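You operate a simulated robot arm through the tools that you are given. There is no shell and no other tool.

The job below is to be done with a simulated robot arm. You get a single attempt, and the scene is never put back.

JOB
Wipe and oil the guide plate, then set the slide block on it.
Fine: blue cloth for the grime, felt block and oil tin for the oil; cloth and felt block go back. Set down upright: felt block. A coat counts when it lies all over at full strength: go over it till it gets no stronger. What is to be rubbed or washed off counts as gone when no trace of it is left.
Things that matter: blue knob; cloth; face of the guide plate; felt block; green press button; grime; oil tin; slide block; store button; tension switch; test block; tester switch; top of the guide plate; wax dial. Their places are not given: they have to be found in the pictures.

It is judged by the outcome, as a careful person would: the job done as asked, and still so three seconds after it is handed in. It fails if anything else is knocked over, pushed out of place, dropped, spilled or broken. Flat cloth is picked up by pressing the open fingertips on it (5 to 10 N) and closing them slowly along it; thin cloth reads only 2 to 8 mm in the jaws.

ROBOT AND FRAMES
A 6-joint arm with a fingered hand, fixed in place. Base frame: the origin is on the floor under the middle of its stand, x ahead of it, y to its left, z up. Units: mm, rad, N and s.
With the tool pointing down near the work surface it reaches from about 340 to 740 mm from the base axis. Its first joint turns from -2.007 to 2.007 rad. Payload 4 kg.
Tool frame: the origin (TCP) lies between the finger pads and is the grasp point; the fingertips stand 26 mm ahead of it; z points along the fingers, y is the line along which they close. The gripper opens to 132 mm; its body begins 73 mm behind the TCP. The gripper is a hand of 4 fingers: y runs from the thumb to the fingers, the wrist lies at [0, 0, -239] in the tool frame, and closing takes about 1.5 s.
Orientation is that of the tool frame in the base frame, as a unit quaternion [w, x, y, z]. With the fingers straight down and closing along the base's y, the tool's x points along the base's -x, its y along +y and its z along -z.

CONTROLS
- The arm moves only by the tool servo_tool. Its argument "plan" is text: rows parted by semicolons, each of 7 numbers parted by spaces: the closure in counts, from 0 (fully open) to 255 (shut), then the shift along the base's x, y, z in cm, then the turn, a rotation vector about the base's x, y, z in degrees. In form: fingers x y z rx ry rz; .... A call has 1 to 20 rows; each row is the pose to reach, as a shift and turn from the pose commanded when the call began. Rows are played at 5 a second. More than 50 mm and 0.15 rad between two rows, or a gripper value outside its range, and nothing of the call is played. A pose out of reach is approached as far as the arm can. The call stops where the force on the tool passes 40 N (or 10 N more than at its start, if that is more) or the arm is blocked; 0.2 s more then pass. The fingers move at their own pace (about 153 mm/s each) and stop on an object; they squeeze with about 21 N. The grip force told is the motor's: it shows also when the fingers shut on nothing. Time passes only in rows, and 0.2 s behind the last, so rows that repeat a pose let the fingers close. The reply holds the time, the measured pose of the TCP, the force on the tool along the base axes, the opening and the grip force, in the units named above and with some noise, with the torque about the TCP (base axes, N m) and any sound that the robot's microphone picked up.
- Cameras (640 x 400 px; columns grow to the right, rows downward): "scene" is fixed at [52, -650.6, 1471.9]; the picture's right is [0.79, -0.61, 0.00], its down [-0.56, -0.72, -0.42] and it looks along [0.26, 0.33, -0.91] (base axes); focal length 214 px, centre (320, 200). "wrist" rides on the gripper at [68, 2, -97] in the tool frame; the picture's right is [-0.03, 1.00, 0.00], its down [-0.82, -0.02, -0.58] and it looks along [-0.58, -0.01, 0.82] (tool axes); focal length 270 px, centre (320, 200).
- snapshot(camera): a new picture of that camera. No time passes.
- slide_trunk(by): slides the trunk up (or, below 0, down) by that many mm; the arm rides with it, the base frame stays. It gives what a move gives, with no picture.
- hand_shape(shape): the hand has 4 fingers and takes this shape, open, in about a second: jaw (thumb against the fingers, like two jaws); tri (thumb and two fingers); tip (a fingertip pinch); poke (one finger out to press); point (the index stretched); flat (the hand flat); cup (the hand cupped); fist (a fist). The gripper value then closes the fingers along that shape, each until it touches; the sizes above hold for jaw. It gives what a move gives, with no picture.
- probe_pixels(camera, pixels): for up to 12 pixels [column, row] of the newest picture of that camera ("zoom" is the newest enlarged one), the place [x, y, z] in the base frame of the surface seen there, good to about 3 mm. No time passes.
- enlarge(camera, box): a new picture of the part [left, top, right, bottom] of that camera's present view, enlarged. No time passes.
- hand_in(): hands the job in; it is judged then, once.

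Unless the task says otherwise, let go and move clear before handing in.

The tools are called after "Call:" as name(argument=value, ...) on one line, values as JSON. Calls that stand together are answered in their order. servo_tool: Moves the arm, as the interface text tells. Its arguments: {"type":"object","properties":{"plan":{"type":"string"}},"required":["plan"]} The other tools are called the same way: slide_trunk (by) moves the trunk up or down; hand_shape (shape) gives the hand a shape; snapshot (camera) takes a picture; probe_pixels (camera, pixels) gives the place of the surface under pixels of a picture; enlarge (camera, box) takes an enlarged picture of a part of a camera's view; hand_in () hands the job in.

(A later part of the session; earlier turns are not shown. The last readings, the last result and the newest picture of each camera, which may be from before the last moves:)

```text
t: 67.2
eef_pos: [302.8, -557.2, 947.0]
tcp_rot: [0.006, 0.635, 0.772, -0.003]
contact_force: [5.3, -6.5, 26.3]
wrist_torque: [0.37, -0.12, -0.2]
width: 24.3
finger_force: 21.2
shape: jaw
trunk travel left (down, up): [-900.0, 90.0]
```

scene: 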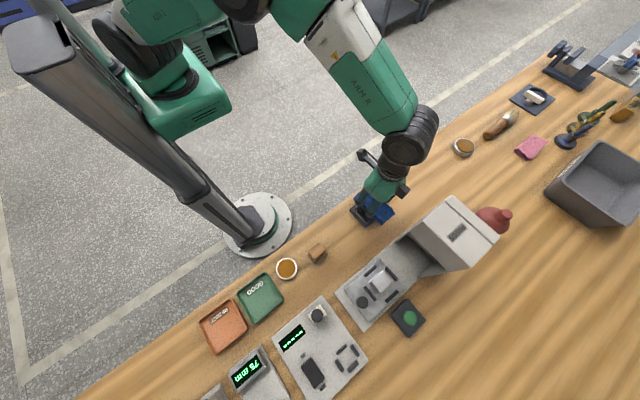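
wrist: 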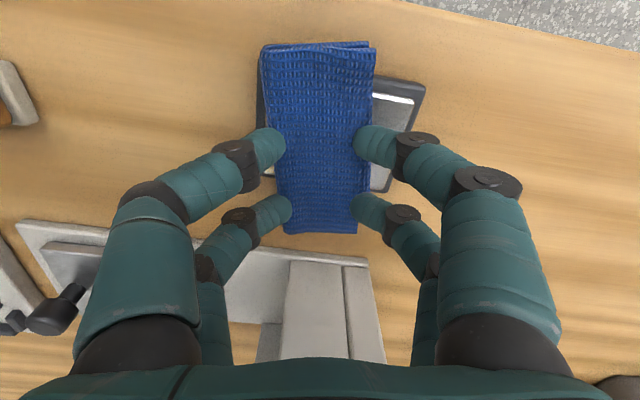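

Still 26 N, with the fingers in squeezing mode and slowly closing (24 mm). I'll ease up 2 mm more and look.

Call:
servo_tool(plan="197 0 0 0.2 0 0 0; 197 0 0 0.2 0 0 0")

Call:
snapshot(camera="wrist")

Call:
enlarge(camera="wrist", box=[200, 20, 440, 260])

```text
t: 67.8
eef_pos: [302.5, -555.3, 944.4]
tcp_rot: [0.001, 0.636, 0.772, -0.001]
contact_force: [0.5, -0.8, -0.7]
wrist_torque: [0.05, 0.0, 0.01]
width: 17.4
finger_force: 20.5
shape: jaw
trunk travel left (down, up): [-900.0, 90.0]
```

```text
taken
```

wrist: 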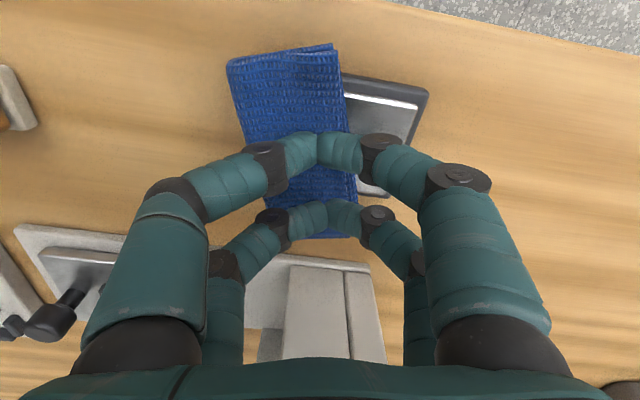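

```text
1.67 times, centred on (320, 140) of wrist
```

zoom: 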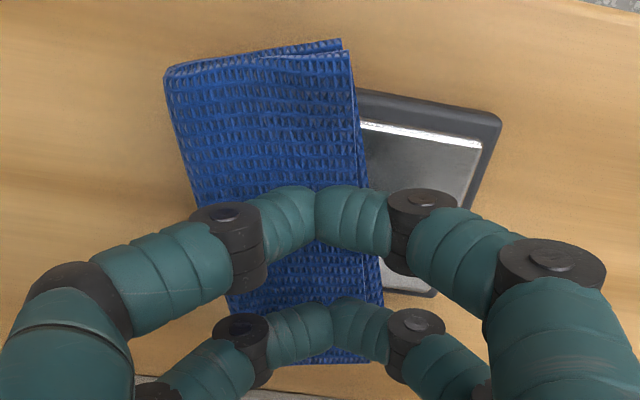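

The jaws snapped shut over the cloth and it turned again. I'll lift off, shut the jaws fully in free air, then press with the closed fingertips so nothing can snap.

Call:
servo_tool(plan="197 0 0 1 0 0 0; 180 0 0 2.5 0 0 0; 255 0 0 2.5 0 0 0; 255 0 0 2.5 0 0 0; 255 0 0 2.5 0 0 0; 255 0 0 2.5 0 0 0; 255 0 0 2.5 0 0 0")

Call:
snapshot(camera="wrist")

Call:
enlarge(camera="scene", box=[330, 180, 410, 240])

```text
t: 69.4
eef_pos: [303.5, -556.9, 972.4]
tcp_rot: [0.004, 0.636, 0.772, -0.002]
contact_force: [-0.1, 0.6, -0.3]
wrist_torque: [-0.03, 0.0, -0.01]
width: 0.1
finger_force: 20.5
shape: jaw
trunk travel left (down, up): [-900.0, 90.0]
```

```text
taken
```

wrist: 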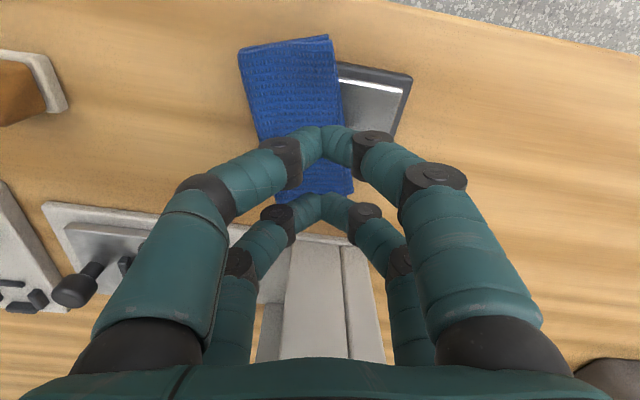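

```text
6.67 times, centred on (370, 210) of scene
```

zoom: 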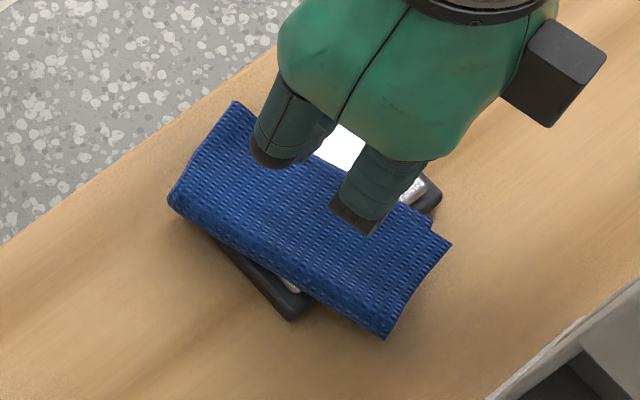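

Jaws are fully shut (0.1 mm). I'll lower the closed tips onto the cloth's middle in small steps to get 6–10 N.

Call:
servo_tool(plan="255 -0.5 0 -1 0 0 0; 255 -0.5 0 -2 0 0 0; 255 -0.5 0 -2.6 0 0 0; 255 -0.5 0 -2.6 0 0 0")

```text
t: 70.4
eef_pos: [299.0, -556.6, 950.1]
tcp_rot: [0.008, 0.635, 0.772, -0.003]
contact_force: [2.9, 0.4, 26.5]
wrist_torque: [0.52, 0.01, 0.01]
width: 0.1
finger_force: 21.0
shape: jaw
trunk travel left (down, up): [-900.0, 90.0]
```

26 N at 950; I'll raise by 2.3 mm for about 10 N, then rub: first drag the cloth toward the plate's centre.

Call:
servo_tool(plan="255 0 0 0.23 0 0 0; 255 0 0 0.23 0 0 0; 255 0.6 0 0.23 0 0 0; 255 1.2 0 0.23 0 0 0; 255 1.2 0 0.23 0 0 0")

Call:
snapshot(camera="wrist")

```text
t: 71.6
eef_pos: [309.3, -555.5, 949.0]
tcp_rot: [0.005, 0.636, 0.772, -0.001]
contact_force: [-3.1, -0.7, 14.4]
wrist_torque: [-0.03, 0.16, -0.02]
width: 0.0
finger_force: 20.5
shape: jaw
trunk travel left (down, up): [-900.0, 90.0]
```

```text
taken
```

wrist: 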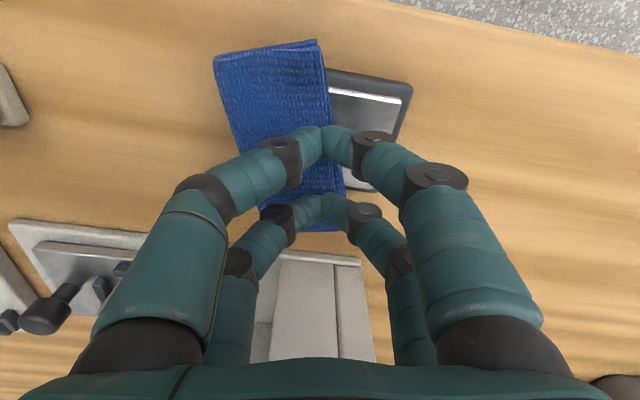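

The tips only slid over the cloth, which stayed on the plate. Gripping it by the sides worked for wiping until I stroked in y (its overhanging ends caught the plate edge). I'll lift off, locate the cloth and re-grip it by the sides.

Call:
servo_tool(plan="255 0 0 1 0 0 0; 200 -2 0 3 0 0 0; 116 -5 0.5 5 0 0 0; 116 -9 1 7 0 0 0; 116 -12 2 7 0 0 0; 116 -12 2 7 0 0 0")

Call:
enlarge(camera="scene", box=[330, 180, 410, 240])

```text
t: 73.0
eef_pos: [190.7, -537.9, 1018.3]
tcp_rot: [0.004, 0.636, 0.772, -0.001]
contact_force: [0.3, -1.2, -0.6]
wrist_torque: [-0.04, 0.02, -0.02]
width: 71.2
finger_force: 0.0
shape: jaw
trunk travel left (down, up): [-900.0, 90.0]
```

```text
6.67 times, centred on (370, 210) of scene
```

zoom: 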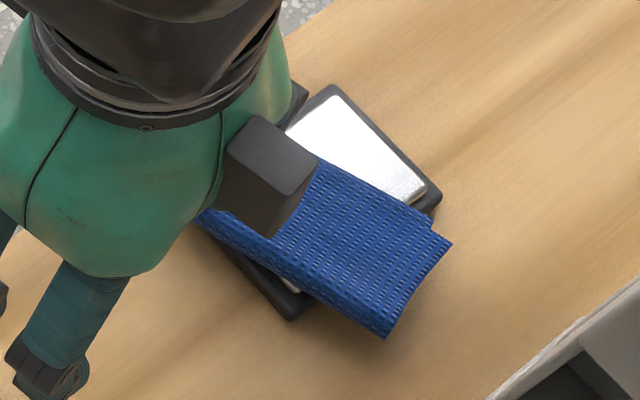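

The uncovered upper-right part of the face already looks clean. I'll get the cloth's corners from the wrist view.

Call:
snapshot(camera="wrist")

Call:
probe_pixels(camera="zoom", pixels=[[447, 243], [388, 332], [430, 222], [318, 165], [210, 222], [340, 225], [300, 275], [330, 130]])

```text
taken
```

wrist: 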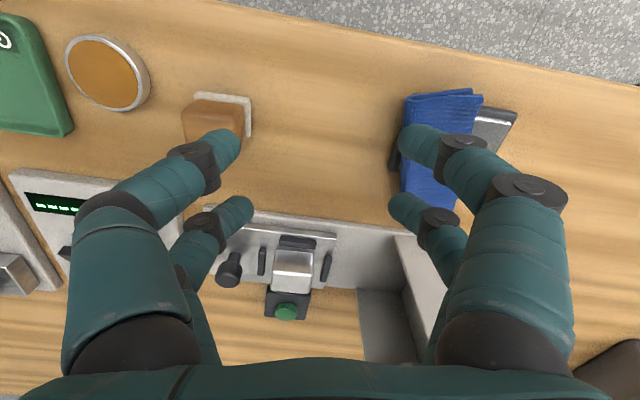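

```text
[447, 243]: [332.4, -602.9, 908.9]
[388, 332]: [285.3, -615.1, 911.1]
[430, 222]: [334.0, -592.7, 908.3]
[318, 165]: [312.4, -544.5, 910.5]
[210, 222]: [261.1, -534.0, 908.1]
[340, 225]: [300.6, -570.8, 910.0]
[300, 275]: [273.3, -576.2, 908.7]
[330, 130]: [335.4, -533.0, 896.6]
```

Call:
probe_pixels(camera="wrist", pixels=[[408, 100], [480, 98], [453, 205], [440, 110], [440, 180], [478, 108], [470, 92], [415, 180]])

```text
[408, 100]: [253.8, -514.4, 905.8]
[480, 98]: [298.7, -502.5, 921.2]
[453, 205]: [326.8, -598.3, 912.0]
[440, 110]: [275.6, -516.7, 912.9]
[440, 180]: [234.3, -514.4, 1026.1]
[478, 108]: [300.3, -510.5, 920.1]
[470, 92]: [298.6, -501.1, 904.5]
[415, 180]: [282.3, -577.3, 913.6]
```

Cloth centre is (292.5,-559), turned ~16°. I'll align the hand above it with 72 mm opening.

Call:
servo_tool(plan="116 4 -0.7 0 0 0 2; 116 8 -1.5 -1 0 0 4; 116 10.2 -2.07 -3 0 0 5; 116 10.2 -2.07 -5.5 0 0 5; 116 10.2 -2.07 -6 0 0 5; 116 10.2 -2.07 -6 0 0 5")

Call:
snapshot(camera="wrist")

```text
t: 74.4
eef_pos: [291.7, -557.8, 958.0]
tcp_rot: [0.005, 0.601, 0.799, -0.001]
contact_force: [-0.1, 0.0, -0.1]
wrist_torque: [-0.01, 0.0, -0.02]
width: 71.6
finger_force: 0.1
shape: jaw
trunk travel left (down, up): [-900.0, 90.0]
```

```text
taken
```

wrist: 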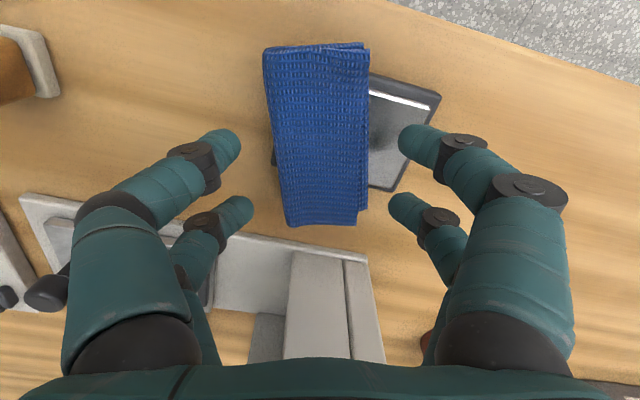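

Well centred. I'll lower to z≈938 and close on the sides.

Call:
servo_tool(plan="116 0 0 -1 0 0 0; 116 0 0 -1.8 0 0 0; 116 0 0 -2.05 0 0 0; 130 0 0 -2.05 0 0 0; 145 0 0 -2.05 0 0 0; 160 0 0 -2.05 0 0 0; 170 0 0 -2.05 0 0 0; 170 0 0 -2.05 0 0 0")

Call:
snapshot(camera="wrist")

```text
t: 76.2
eef_pos: [292.2, -558.3, 937.9]
tcp_rot: [0.005, 0.601, 0.799, -0.001]
contact_force: [-0.6, 0.1, -0.1]
wrist_torque: [0.0, -0.02, -0.01]
width: 45.1
finger_force: 0.0
shape: jaw
trunk travel left (down, up): [-900.0, 90.0]
```

```text
taken
```

wrist: 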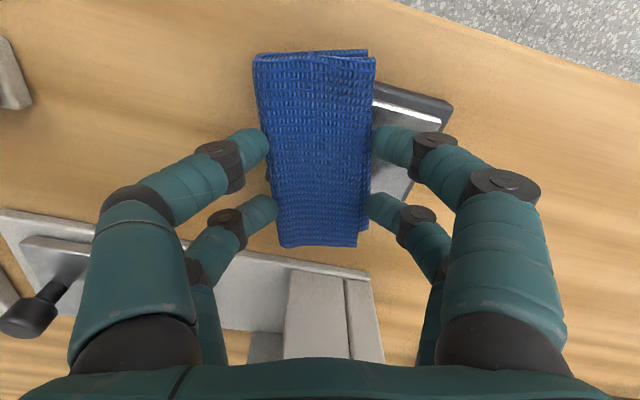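

Tips are just beside the cloth (45.1 mm, no force yet). I'll close further to grip, and lower 1 mm.

Call:
servo_tool(plan="176 0 0 -0.1 0 0 0; 182 0 0 -0.1 0 0 0; 186 0 0 -0.1 0 0 0; 186 0 0 -0.1 0 0 0; 186 0 0 -0.1 0 0 0")

Call:
snapshot(camera="wrist")

```text
t: 77.4
eef_pos: [292.6, -556.1, 936.8]
tcp_rot: [0.007, 0.602, 0.799, -0.003]
contact_force: [2.0, -0.9, 13.5]
wrist_torque: [0.06, 0.01, 0.0]
width: 40.6
finger_force: 20.8
shape: jaw
trunk travel left (down, up): [-900.0, 90.0]
```

```text
taken
```

wrist: 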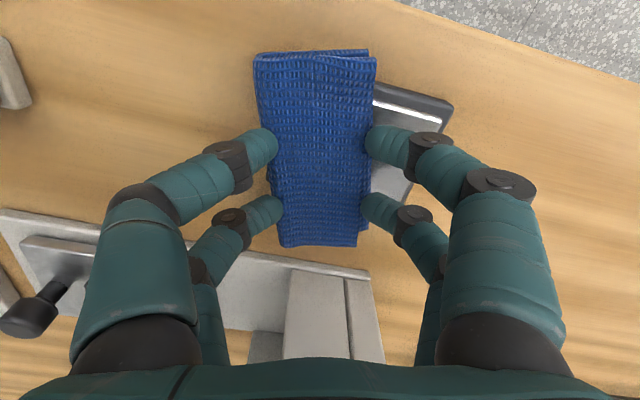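

Gripped at 40.6 mm. I'll lift it 3 cm and move aside to see the plate's state.

Call:
servo_tool(plan="186 0 0 0.5 0 0 0; 186 0 0 1.5 0 0 0; 186 0 0 3 0 0 0; 186 -2.5 0 3.5 0 0 0; 186 -5 0.5 4 0 0 0; 186 -7.5 1 4 0 0 0; 186 -7.5 1 4 0 0 0")

Call:
enlarge(camera="scene", box=[330, 180, 410, 240])

Call:
snapshot(camera="wrist")

```text
t: 79.0
eef_pos: [217.9, -547.9, 978.0]
tcp_rot: [0.004, 0.601, 0.799, -0.002]
contact_force: [-0.1, 0.2, 0.3]
wrist_torque: [-0.01, 0.01, -0.03]
width: 40.2
finger_force: 21.2
shape: jaw
trunk travel left (down, up): [-900.0, 90.0]
```

```text
6.67 times, centred on (370, 210) of scene
```

zoom: 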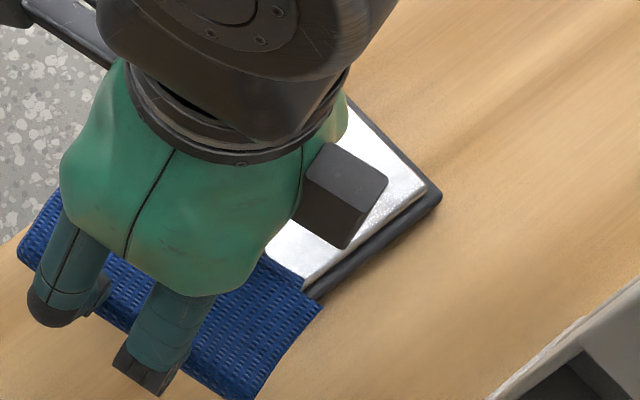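

```text
taken
```

wrist: 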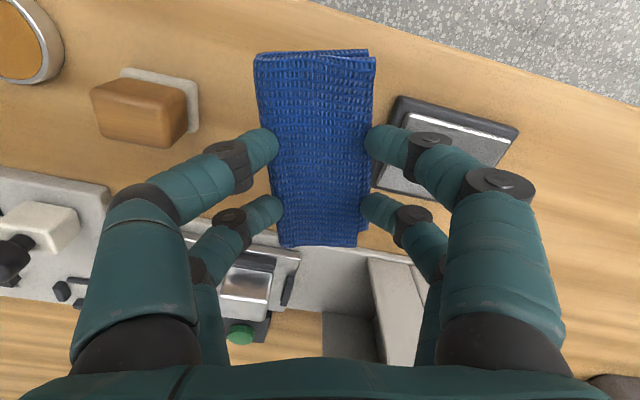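

The cloth is held and the visible part of the plate looks clean. I'll zoom in on the plate from the wrist camera.

Call:
enlarge(camera="wrist", box=[360, 80, 540, 210])

Call:
servo_tool(plan="186 -2 0.4 0.5 0 0 0; 186 -4.5 0.8 1 0 0 0; 186 -7 1 1.5 0 0 0; 186 -7 1 1.5 0 0 0")

Call:
enlarge(camera="scene", box=[330, 180, 410, 240])

Call:
enlarge(camera="wrist", box=[400, 60, 600, 200])

```text
3.08 times, centred on (450, 145) of wrist
```

zoom: 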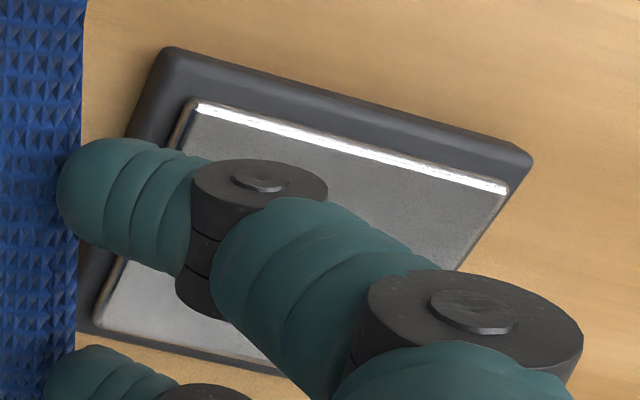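

```text
t: 80.0
eef_pos: [147.3, -537.4, 992.0]
tcp_rot: [0.005, 0.601, 0.799, -0.001]
contact_force: [0.8, 1.1, -1.3]
wrist_torque: [0.02, 0.02, -0.01]
width: 40.3
finger_force: 20.9
shape: jaw
trunk travel left (down, up): [-900.0, 90.0]
```

```text
6.67 times, centred on (370, 210) of scene
```

zoom: 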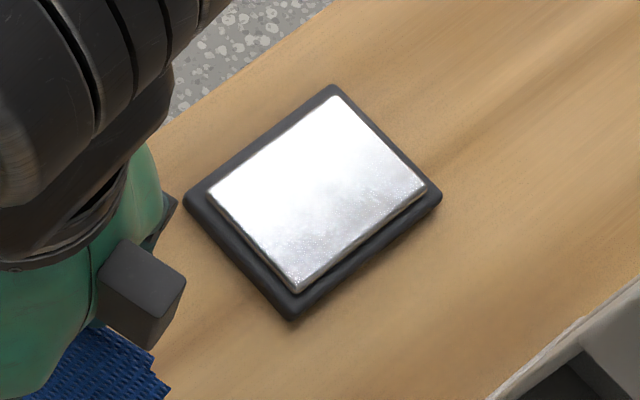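

```text
2.86 times, centred on (500, 130) of wrist
```

zoom: 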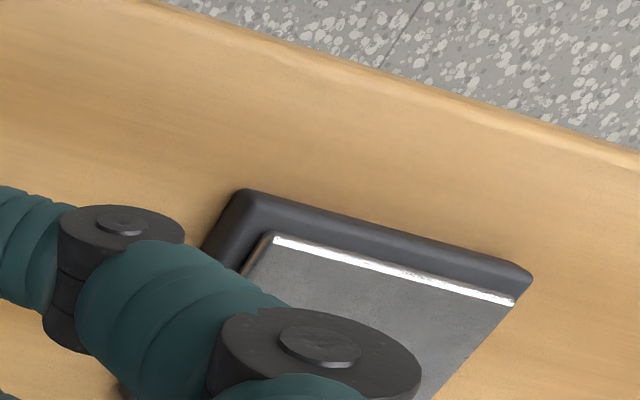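

The grime is almost gone, but there's possibly a faint grey smudge near the face's centre-right (375,180 in zoom). I'll wipe again with strokes along x only, at moderate force.

Call:
servo_tool(plan="186 3 -0.2 0 0 0 -4; 186 6.5 -0.5 0 0 0 -8; 186 10 -0.9 0 0 0 -12; 186 13.5 -1.3 0 0 0 -16; 186 16.3 -1.6 -1 0 0 -16; 186 16.3 -1.6 -3.5 0 0 -16; 186 16.3 -1.6 -4.8 0 0 -16; 186 16.3 -1.6 -5.2 0 0 -16; 186 16.3 -1.6 -5.2 0 0 -16")

Call:
snapshot(camera="wrist")

```text
t: 82.0
eef_pos: [309.8, -553.7, 940.0]
tcp_rot: [0.004, 0.706, 0.709, -0.002]
contact_force: [-0.2, -0.5, -0.7]
wrist_torque: [-0.01, 0.0, -0.01]
width: 40.3
finger_force: 21.0
shape: jaw
trunk travel left (down, up): [-900.0, 90.0]
```

```text
taken
```

wrist: 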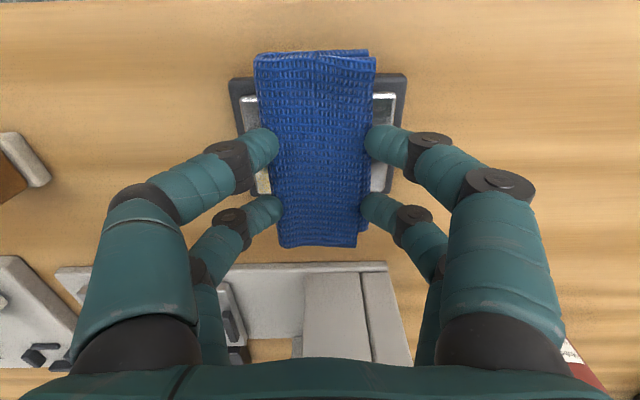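

Aligned over the plate at 940 with no contact yet. Lower gradually for contact.

Call:
servo_tool(plan="186 0 0 -0.1 0 0 0; 186 0 0 -0.2 0 0 0; 186 0 0 -0.3 0 0 0; 186 0 0 -0.3 0 0 0")

```text
t: 83.0
eef_pos: [310.3, -554.2, 938.1]
tcp_rot: [0.005, 0.706, 0.708, -0.003]
contact_force: [-0.2, -1.1, 13.3]
wrist_torque: [0.27, 0.05, 0.02]
width: 40.0
finger_force: 21.0
shape: jaw
trunk travel left (down, up): [-900.0, 90.0]
```

13 N — I'll ease up 0.8 mm and make x-only strokes of ±14 mm.

Call:
servo_tool(plan="186 0 0 0.08 0 0 0; 186 0.7 0 0.08 0 0 0; 186 1.4 0 0.08 0 0 0; 186 0.7 0 0.08 0 0 0; 186 0 0 0.08 0 0 0; 186 -0.7 0 0.08 0 0 0; 186 -1.4 0 0.08 0 0 0; 186 -0.7 0 0.08 0 0 0; 186 0 0 0.08 0 0 0; 186 0.7 0 0.08 0 0 0; 186 1.4 0 0.08 0 0 0; 186 0.7 0 0.08 0 0 0; 186 0 0 0.08 0 0 0; 186 -0.7 0 0.08 0 0 0; 186 -1.4 0 0.08 0 0 0; 186 -0.7 0 0.08 0 0 0; 186 0 0 0.08 0 0 0")

```text
t: 86.6
eef_pos: [308.3, -552.7, 940.2]
tcp_rot: [0.004, 0.707, 0.708, -0.002]
contact_force: [-7.7, -0.2, 13.8]
wrist_torque: [0.07, 0.29, 0.1]
width: 39.6
finger_force: 20.9
shape: jaw
trunk travel left (down, up): [-900.0, 90.0]
```

Held at 39.6 mm. One more set with a slightly lighter press.

Call:
servo_tool(plan="186 0 0 0.06 0 0 0; 186 0.7 0 0.06 0 0 0; 186 1.5 0 0.06 0 0 0; 186 0.7 0 0.06 0 0 0; 186 0 0 0.06 0 0 0; 186 -0.7 0 0.06 0 0 0; 186 -1.4 0 0.06 0 0 0; 186 -0.7 0 0.06 0 0 0; 186 0 0 0.06 0 0 0; 186 0.7 0 0.06 0 0 0; 186 1.5 0 0.06 0 0 0; 186 0.7 0 0.06 0 0 0; 186 0 0 0.06 0 0 0; 186 -0.7 0 0.06 0 0 0; 186 -1.4 0 0.06 0 0 0; 186 -0.7 0 0.06 0 0 0; 186 0 0 0.06 0 0 0")

Call:
servo_tool(plan="186 0 0 0.8 0 0 0; 186 0 0 2 0 0 0; 186 -2.5 0 3.2 0 0 0; 186 -6 0 4 0 0 0; 186 -9.5 0 4 0 0 0; 186 -11.8 0 4 0 0 0; 186 -11.8 0 4 0 0 0")

Call:
enlarge(camera="scene", box=[330, 180, 410, 240])

Call:
snapshot(camera="wrist")

```text
t: 90.2
eef_pos: [308.8, -552.8, 939.0]
tcp_rot: [0.005, 0.706, 0.708, -0.002]
contact_force: [-2.5, -0.1, 6.7]
wrist_torque: [0.1, 0.19, 0.03]
width: 39.5
finger_force: 21.0
shape: jaw
trunk travel left (down, up): [-900.0, 90.0]
```

```text
t: 91.8
eef_pos: [191.8, -554.5, 977.0]
tcp_rot: [0.004, 0.706, 0.708, -0.002]
contact_force: [0.1, 0.8, 0.1]
wrist_torque: [0.0, 0.01, 0.03]
width: 39.2
finger_force: 20.1
shape: jaw
trunk travel left (down, up): [-900.0, 90.0]
```

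```text
6.67 times, centred on (370, 210) of scene
```

zoom: 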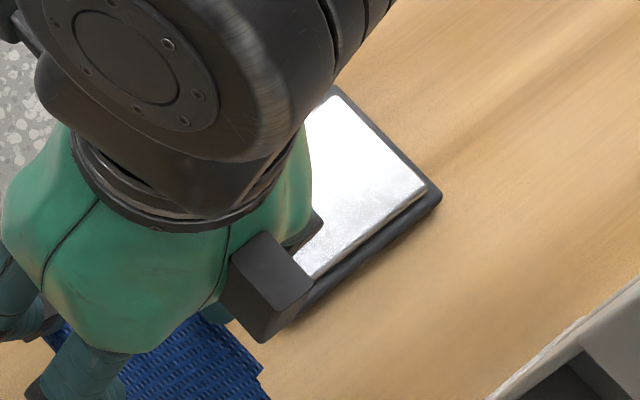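

```text
taken
```

wrist: 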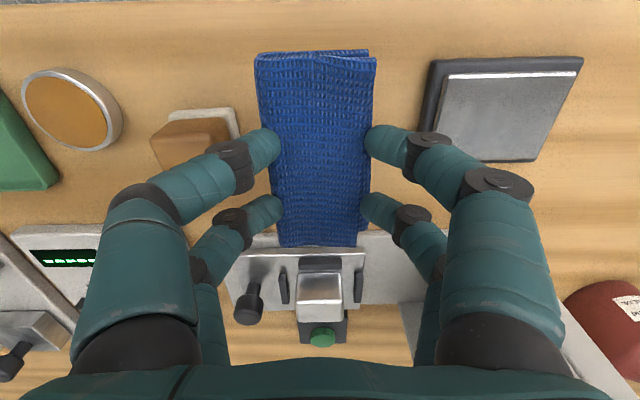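

The grey smudge is gone in the scene view. I'll zoom in with the wrist camera to confirm no trace remains.

Call:
enlarge(camera="wrist", box=[410, 45, 600, 175])

```text
3.08 times, centred on (505, 110) of wrist
```

zoom: 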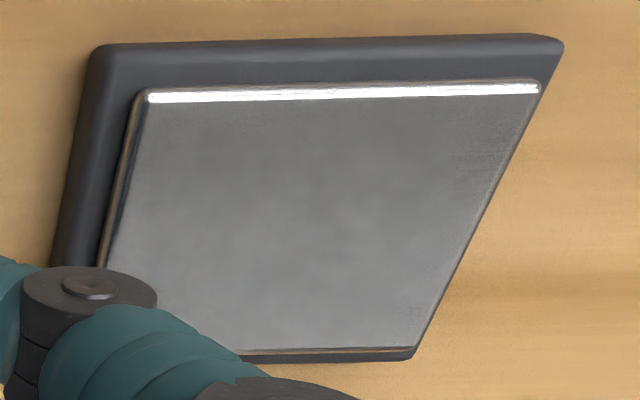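

The face looks clean, maybe with extremely faint mottling at the centre. I'll do one more thorough set of x strokes to be safe.

Call:
servo_tool(plan="186 3 0 0 0 0 0; 186 6.5 0 0 0 0 0; 186 10 0 0 0 0 0; 186 11.8 0.2 -1 0 0 0; 186 11.8 0.2 -2.8 0 0 0; 186 11.8 0.2 -3.6 0 0 0; 186 11.8 0.2 -3.9 0 0 0; 186 11.8 0.2 -3.95 0 0 0; 186 11.8 0.2 -3.95 0 0 0")

```text
t: 93.8
eef_pos: [310.0, -552.2, 939.2]
tcp_rot: [0.005, 0.706, 0.708, -0.002]
contact_force: [0.8, 0.0, 4.1]
wrist_torque: [0.12, 0.05, -0.04]
width: 39.2
finger_force: 20.8
shape: jaw
trunk travel left (down, up): [-900.0, 90.0]
```

Call:
servo_tool(plan="186 0.7 0 -0.08 0 0 0; 186 1.4 0 -0.08 0 0 0; 186 0.7 0.2 -0.08 0 0 0; 186 0 0.2 -0.08 0 0 0; 186 -0.7 0.2 -0.08 0 0 0; 186 -1.4 0.2 -0.08 0 0 0; 186 -0.7 0.1 -0.08 0 0 0; 186 0 0 -0.08 0 0 0; 186 0.7 0 -0.08 0 0 0; 186 1.4 0 -0.08 0 0 0; 186 0.7 -0.2 -0.08 0 0 0; 186 0 -0.2 -0.08 0 0 0; 186 -0.7 -0.2 -0.08 0 0 0; 186 -1.4 -0.2 -0.08 0 0 0; 186 -0.7 -0.1 -0.08 0 0 0; 186 0 0 -0.08 0 0 0; 186 0.7 0 -0.08 0 0 0; 186 1.4 0 -0.08 0 0 0; 186 0.7 0 -0.08 0 0 0; 186 0 0 -0.08 0 0 0")

Call:
servo_tool(plan="186 -0.7 0 0 0 0 0; 186 -1.4 0 0 0 0 0; 186 -0.7 0 0 0 0 0; 186 0 0 0 0 0 0; 186 0.7 0 0 0 0 0; 186 1.4 0 0 0 0 0; 186 0.7 0 0 0 0 0; 186 0 0 0 0 0 0; 186 0 0 0.8 0 0 0; 186 0 0 2 0 0 0; 186 -2.5 0 3.2 0 0 0; 186 -6 0 4 0 0 0; 186 -9.5 0 4 0 0 0; 186 -12.5 0 4 0 0 0; 186 -12.5 0 4 0 0 0")

Call:
enlarge(camera="wrist", box=[410, 45, 600, 175])

Call:
snapshot(camera="wrist")

```text
t: 98.0
eef_pos: [310.6, -552.0, 937.6]
tcp_rot: [0.005, 0.706, 0.708, -0.002]
contact_force: [3.6, 0.3, 12.5]
wrist_torque: [0.27, -0.13, -0.11]
width: 39.1
finger_force: 21.1
shape: jaw
trunk travel left (down, up): [-900.0, 90.0]
```

```text
t: 101.2
eef_pos: [186.4, -552.9, 978.1]
tcp_rot: [0.005, 0.706, 0.708, -0.002]
contact_force: [-0.6, 0.5, 0.0]
wrist_torque: [-0.02, 0.0, -0.01]
width: 38.9
finger_force: 21.8
shape: jaw
trunk travel left (down, up): [-900.0, 90.0]
```

```text
3.08 times, centred on (505, 110) of wrist
```

zoom: 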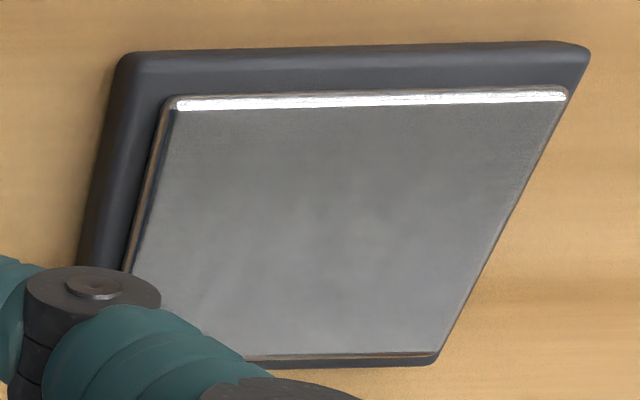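

```text
taken
```

wrist: 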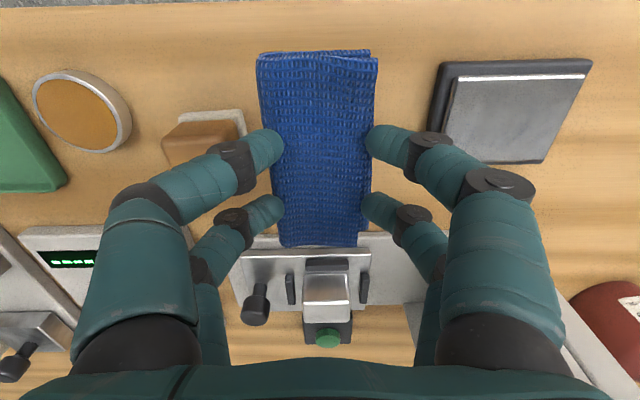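

The face shows only the metal's own even texture now. I'll put the cloth back at its original place (centre ≈ (196,-562)); first probe its offset in the hand.

Call:
probe_pixels(camera="wrist", pixels=[[260, 60], [374, 62], [285, 243], [355, 240], [318, 150], [318, 58], [320, 240]])

Call:
enlarge(camera="scene", box=[330, 180, 410, 240])

```text
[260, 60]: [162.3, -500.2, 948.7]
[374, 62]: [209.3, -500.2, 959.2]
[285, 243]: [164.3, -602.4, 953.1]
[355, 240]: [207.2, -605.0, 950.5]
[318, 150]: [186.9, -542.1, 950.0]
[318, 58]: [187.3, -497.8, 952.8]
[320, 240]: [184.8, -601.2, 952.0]
```

```text
6.67 times, centred on (370, 210) of scene
```

zoom: 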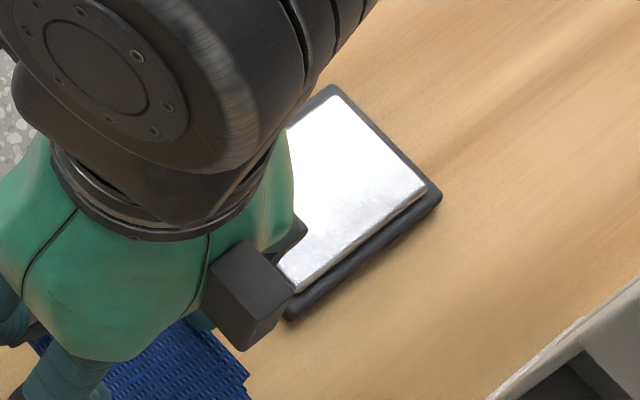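

The cloth is centred in the hand. I'll carry it to (197,-563) and lower to just touching the bench.

Call:
servo_tool(plan="186 0.5 -0.5 0 0 0 0; 186 1.06 -1.06 -1 0 0 0; 186 1.06 -1.06 -3 0 0 0; 186 1.06 -1.06 -4.6 0 0 0; 186 1.06 -1.06 -5.4 0 0 0; 186 1.06 -1.06 -5.7 0 0 0; 186 1.06 -1.06 -5.7 0 0 0")

```text
t: 102.8
eef_pos: [196.3, -562.8, 921.2]
tcp_rot: [0.005, 0.707, 0.708, -0.002]
contact_force: [0.5, -0.3, 2.4]
wrist_torque: [0.13, -0.01, -0.02]
width: 38.9
finger_force: 21.2
shape: jaw
trunk travel left (down, up): [-900.0, 90.0]
```

Light contact (2.4 N) with the bench. I'll open and rise straight up.

Call:
servo_tool(plan="170 0 0 0 0 0 0; 150 0 0 0 0 0 0; 125 0 0 0 0 0 0; 116 0 0 0 0 0 0; 116 0 0 1 0 0 0; 116 0 0 3 0 0 0; 116 0 0 6 0 0 0; 116 0 0 10 0 0 0; 116 0 0 10 0 0 0")

Call:
snapshot(camera="wrist")

Call:
enlarge(camera="scene", box=[270, 185, 400, 285])

```text
t: 104.8
eef_pos: [196.2, -562.3, 1019.9]
tcp_rot: [0.004, 0.707, 0.708, -0.001]
contact_force: [0.3, 0.2, 0.2]
wrist_torque: [0.0, 0.0, 0.01]
width: 71.1
finger_force: 0.1
shape: jaw
trunk travel left (down, up): [-900.0, 90.0]
```

```text
taken
```

wrist: 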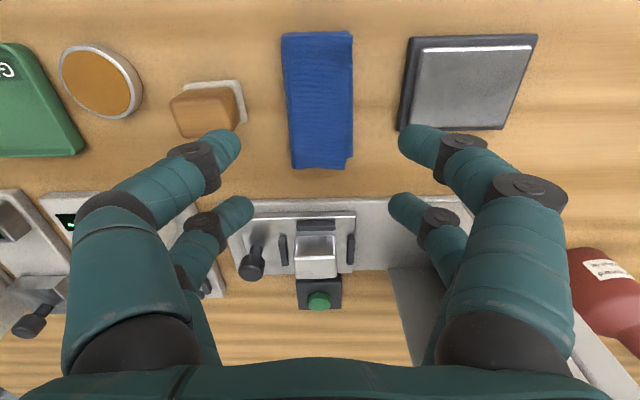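

```text
4.00 times, centred on (335, 235) of scene
```

zoom: 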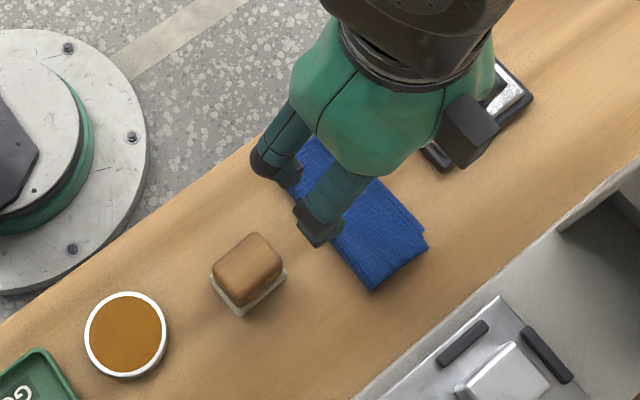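

The cloth lies back at its place. Next, the felt block (centre ≈ (112,-561), top 923): I'll move above it with the jaws at ~62 mm.

Call:
servo_tool(plan="135 -3 0 0 0 0 0; 135 -6.5 0 -1 0 0 0; 135 -8.4 0.1 -3 0 0 0; 135 -8.4 0.1 -5.5 0 0 0; 135 -8.4 0.1 -6 0 0 0; 135 -8.4 0.1 -6 0 0 0")

Call:
snapshot(camera="wrist")

Call:
enlarge(camera="scene", box=[330, 180, 410, 240])

```text
t: 106.2
eef_pos: [111.8, -561.8, 960.6]
tcp_rot: [0.004, 0.706, 0.708, -0.002]
contact_force: [0.4, 0.3, -0.5]
wrist_torque: [-0.01, 0.03, -0.01]
width: 62.5
finger_force: 0.1
shape: jaw
trunk travel left (down, up): [-900.0, 90.0]
```

```text
taken
```

wrist: 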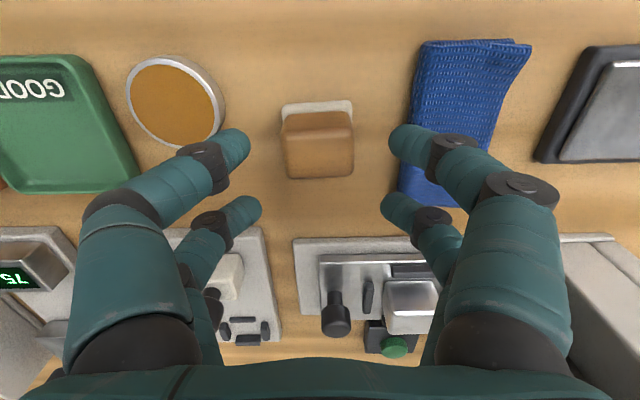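

```text
6.67 times, centred on (370, 210) of scene
```

zoom: 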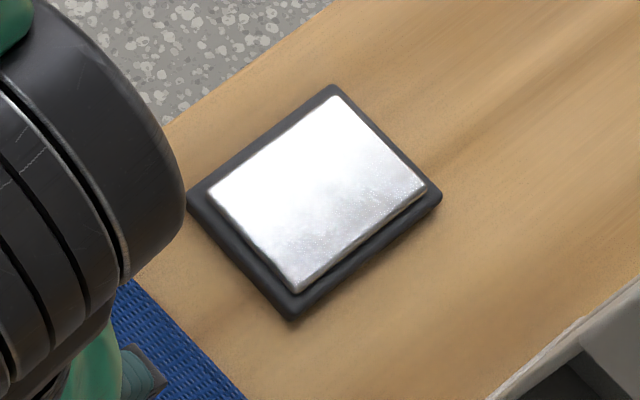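

The felt block is centred between the jaws at (317,135). Before going on I'll inspect the plate once more at higher zoom for residual grime.

Call:
enlarge(camera="scene", box=[350, 193, 388, 226])

Call:
enlarge(camera="wrist", box=[530, 40, 640, 170])

```text
12.12 times, centred on (369, 210) of scene
```

zoom: 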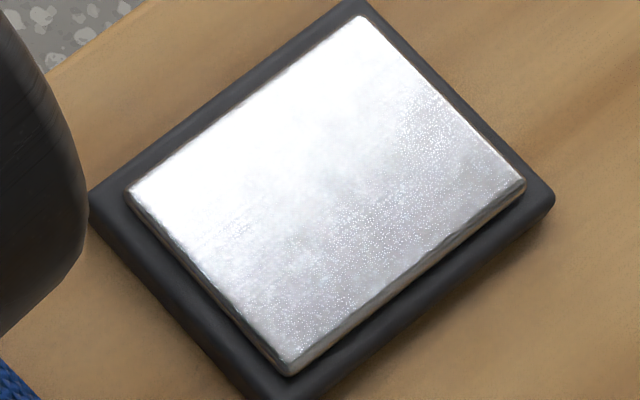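

```text
3.08 times, centred on (585, 105) of wrist
```

zoom: 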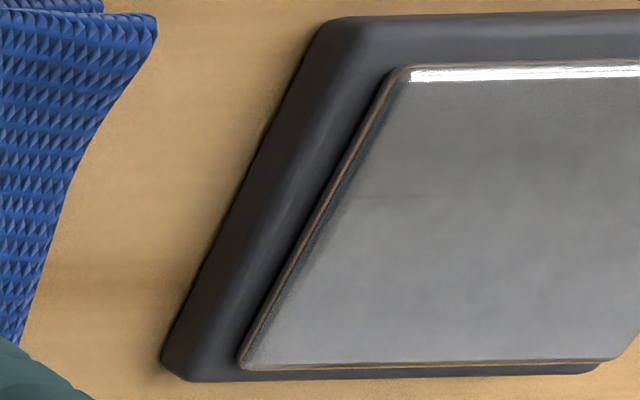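

Only bare metal is visible. Now I'll descend on the felt block and grip its wooden part.

Call:
servo_tool(plan="135 0 0 -1.5 0 0 0; 135 0.05 0 -3 0 0 0; 135 0.05 0 -3.8 0 0 0; 135 0.05 0 -3.8 0 0 0")

Call:
snapshot(camera="wrist")

Call:
enlarge(camera="scene", box=[280, 220, 350, 275])

```text
t: 107.2
eef_pos: [111.3, -561.1, 923.2]
tcp_rot: [0.006, 0.707, 0.707, -0.002]
contact_force: [0.6, 1.3, 0.9]
wrist_torque: [0.01, -0.01, 0.02]
width: 62.8
finger_force: 0.1
shape: jaw
trunk travel left (down, up): [-900.0, 90.0]
```

```text
taken
```

wrist: 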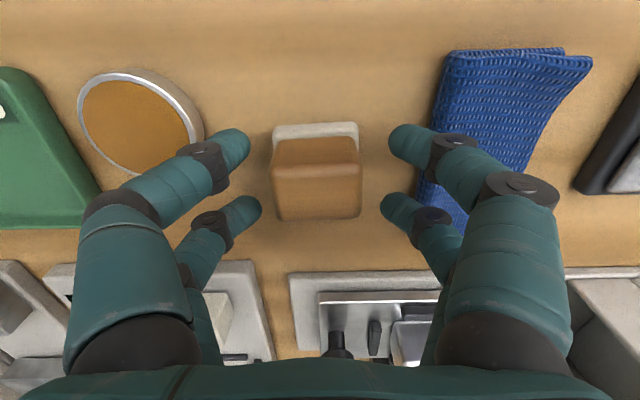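

```text
7.27 times, centred on (315, 248) of scene
```

zoom: 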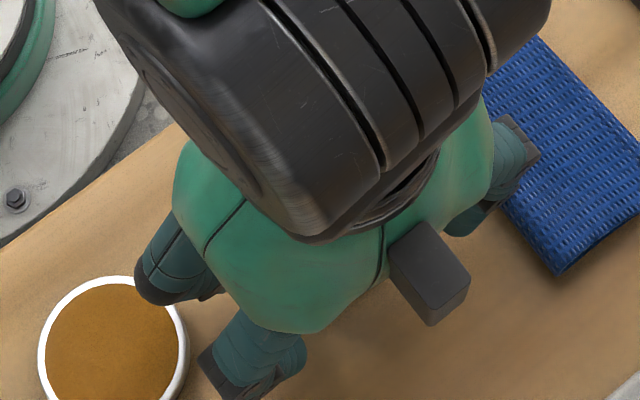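

The finger pairs stand ±19 mm apart in y, but the block is only 27 mm in y, so they'd barely catch it. I'll rise and turn the hand so the jaws close along y and the finger pairs bracket the block's longer (34 mm) side.

Call:
servo_tool(plan="135 0 0 2 0 0 0; 135 0 0 5 0 0 4; 135 0 0 5.2 0 0 12; 135 0 0 5.2 0 0 20; 135 0 0 5.2 0 0 28; 135 0 0 5.2 0 0 36; 135 0 0 5.2 0 0 44; 135 0 0 5.2 0 0 52; 135 0 0 5.2 0 0 60; 135 0 0 5.2 0 0 68; 135 0 0 5.2 0 0 76; 135 0 0 5.2 0 0 83; 135 0 0 5.2 0 0 86; 135 0 0 5.2 0 0 86")

Call:
snapshot(camera="wrist")

```text
t: 110.2
eef_pos: [112.9, -561.2, 974.4]
tcp_rot: [0.004, 0.032, 0.999, 0.002]
contact_force: [0.5, -0.5, 0.8]
wrist_torque: [-0.01, -0.01, 0.02]
width: 62.6
finger_force: 0.1
shape: jaw
trunk travel left (down, up): [-900.0, 90.0]
```

```text
taken
```

wrist: 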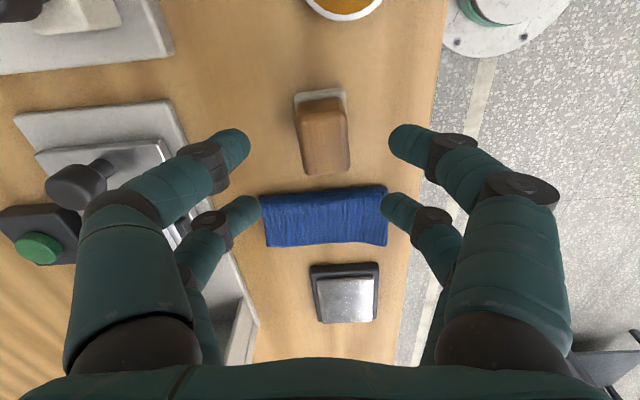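

The block sits between the jaws at (322,133). I'll zoom and probe to centre precisely on it.

Call:
enlarge(camera="wrist", box=[250, 70, 390, 190])

Call:
probe_pixels(camera="wrist", pixels=[[300, 135], [346, 133], [305, 170], [347, 168], [300, 120], [345, 118], [323, 125], [323, 150], [323, 170], [297, 95], [345, 92]])

```text
3.33 times, centred on (320, 130) of wrist
```

zoom: 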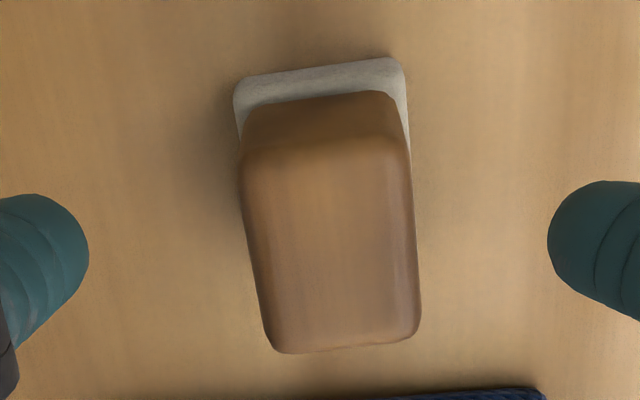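

```text
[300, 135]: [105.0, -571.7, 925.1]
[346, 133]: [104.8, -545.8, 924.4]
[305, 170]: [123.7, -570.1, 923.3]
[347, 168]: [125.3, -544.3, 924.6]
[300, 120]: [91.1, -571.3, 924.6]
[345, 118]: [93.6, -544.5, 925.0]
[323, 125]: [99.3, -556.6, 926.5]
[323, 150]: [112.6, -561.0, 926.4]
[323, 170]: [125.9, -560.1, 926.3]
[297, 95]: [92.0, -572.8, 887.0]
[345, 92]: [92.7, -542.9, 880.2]
```

Block top spans x 93–129, y -572…-545, so its centre is (111,-559). I'll correct and descend to z≈922.

Call:
servo_tool(plan="135 -0.2 0.2 -1.5 0 0 0; 135 -0.2 0.2 -3.5 0 0 0; 135 -0.2 0.2 -4.8 0 0 0; 135 -0.2 0.2 -5.2 0 0 0; 135 -0.2 0.2 -5.2 0 0 0")

Call:
snapshot(camera="wrist")

```text
t: 111.4
eef_pos: [109.8, -560.0, 922.8]
tcp_rot: [0.005, 0.034, 0.999, 0.001]
contact_force: [0.1, 0.1, 0.2]
wrist_torque: [0.01, 0.0, 0.01]
width: 62.7
finger_force: 0.0
shape: jaw
trunk travel left (down, up): [-900.0, 90.0]
```

```text
taken
```

wrist: 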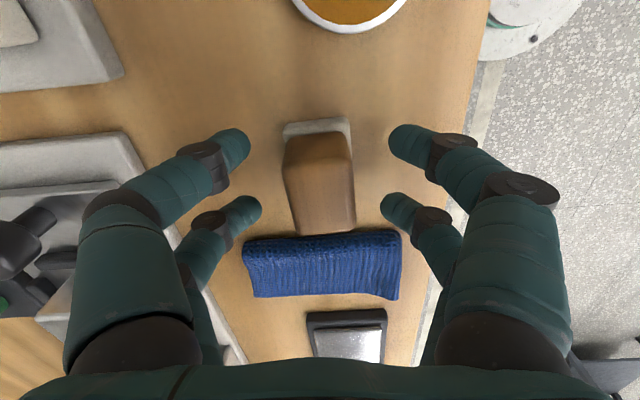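

The block lies centred between both finger pairs. Close gently.

Call:
servo_tool(plan="155 0 0 0 0 0 0; 175 0 0 0 0 0 0; 190 0 0 0 0 0 0; 200 0 0 0 0 0 0; 208 0 0 0 0 0 0; 212 0 0 0 0 0 0; 212 0 0 0 0 0 0")

Call:
snapshot(camera="wrist")

```text
t: 113.0
eef_pos: [110.2, -559.3, 923.9]
tcp_rot: [0.004, 0.035, 0.999, 0.001]
contact_force: [-0.6, 0.0, -0.2]
wrist_torque: [0.01, 0.01, -0.01]
width: 23.9
finger_force: 21.0
shape: jaw
trunk travel left (down, up): [-900.0, 90.0]
```

```text
taken
```

wrist: 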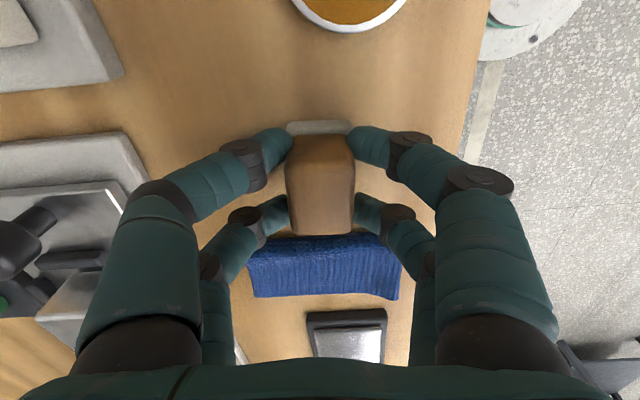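

Gripped at 24 mm with 21 N. I'll lift slowly and check that the block is level in the hand.

Call:
servo_tool(plan="215 0 0 0.4 0 0 0; 215 0 0 1 0 0 0; 215 0 0 2 0 0 0; 215 0 0 3.5 0 0 0; 215 0 0 5 0 0 0; 215 0 0 5 0 0 0")

Call:
snapshot(camera="wrist")

Call:
enlarge(camera="wrist", box=[240, 90, 400, 260])

```text
t: 114.4
eef_pos: [109.6, -559.5, 972.2]
tcp_rot: [0.005, 0.034, 0.999, 0.002]
contact_force: [1.3, -0.6, -0.5]
wrist_torque: [0.0, 0.0, 0.01]
width: 23.7
finger_force: 20.9
shape: jaw
trunk travel left (down, up): [-900.0, 90.0]
```

```text
taken
```

wrist: 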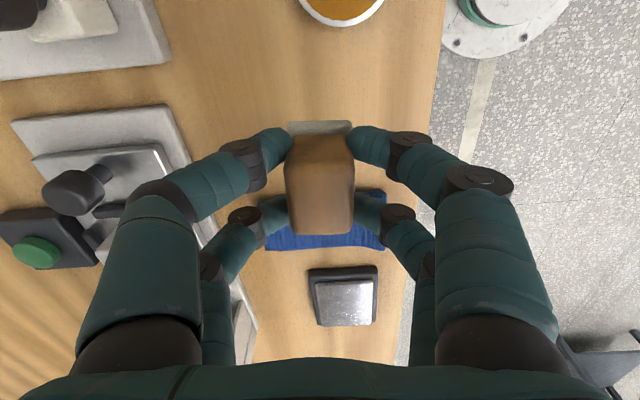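

```text
2.35 times, centred on (320, 175) of wrist
```

zoom: 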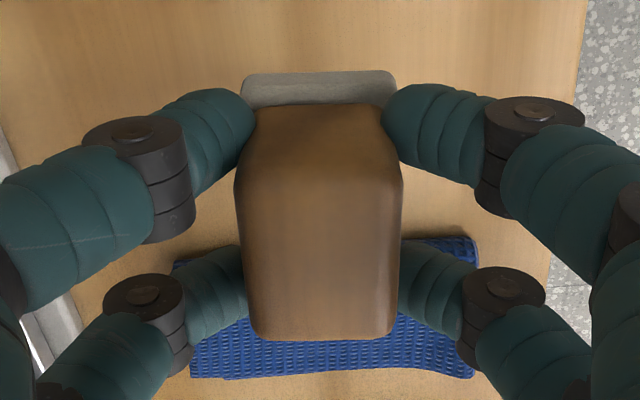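

The felt block is held firmly and level. I'll carry it over the oil tin (27,-541), turning -8° to stay within the wrist's range.

Call:
servo_tool(plan="215 -2.5 0.5 0 0 0 -3; 215 -5.5 1.1 0 0 0 -6; 215 -8.33 1.75 0 0 0 -8; 215 -8.33 1.75 -1.5 0 0 -8; 215 -8.33 1.75 -2.6 0 0 -8; 215 -8.33 1.75 -2.6 0 0 -8")

Call:
snapshot(camera="wrist")

Call:
enlarge(camera="scene", box=[250, 235, 330, 295])

```text
t: 115.8
eef_pos: [26.2, -543.1, 947.2]
tcp_rot: [0.004, 0.104, 0.995, 0.001]
contact_force: [0.1, 0.0, -0.4]
wrist_torque: [-0.02, 0.01, 0.01]
width: 23.7
finger_force: 20.8
shape: jaw
trunk travel left (down, up): [-900.0, 90.0]
```

```text
taken
```

wrist: 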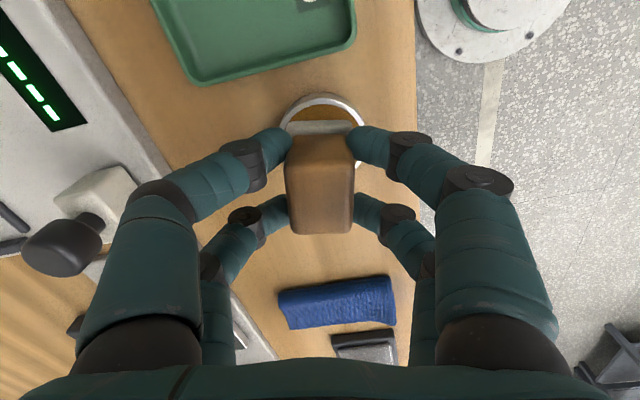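

```text
6.67 times, centred on (290, 265) of scene
```

zoom: 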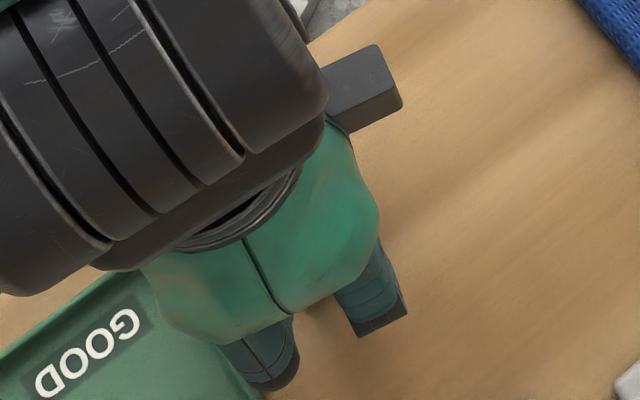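

The tin's rim shows just beyond the block at (322,95). I'll zoom in to check centring.

Call:
enlarge(camera="wrist", box=[260, 80, 390, 190])

```text
3.64 times, centred on (325, 135) of wrist
```

zoom: 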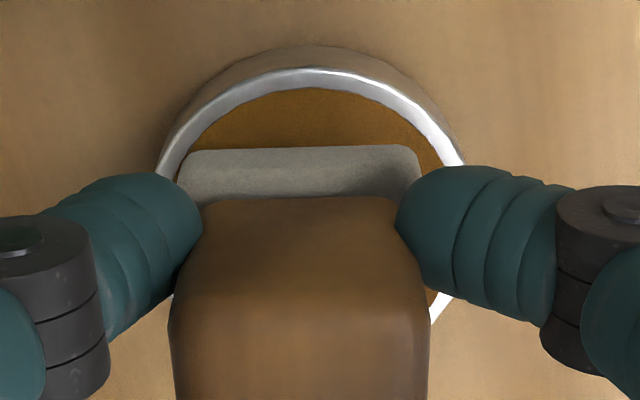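

Well centred; I'll nudge +1.5 mm in y and lower the felt onto the oil in small steps.

Call:
servo_tool(plan="215 -0.07 0.15 -0.5 0 0 0; 215 -0.07 0.15 -0.9 0 0 0; 215 -0.07 0.15 -1.05 0 0 0; 215 -0.07 0.15 -1.05 0 0 0")

```text
t: 116.8
eef_pos: [25.7, -539.5, 938.1]
tcp_rot: [0.003, 0.104, 0.995, 0.0]
contact_force: [-1.1, 0.6, 4.9]
wrist_torque: [0.01, 0.03, 0.02]
width: 23.8
finger_force: 20.7
shape: jaw
trunk travel left (down, up): [-900.0, 90.0]
```

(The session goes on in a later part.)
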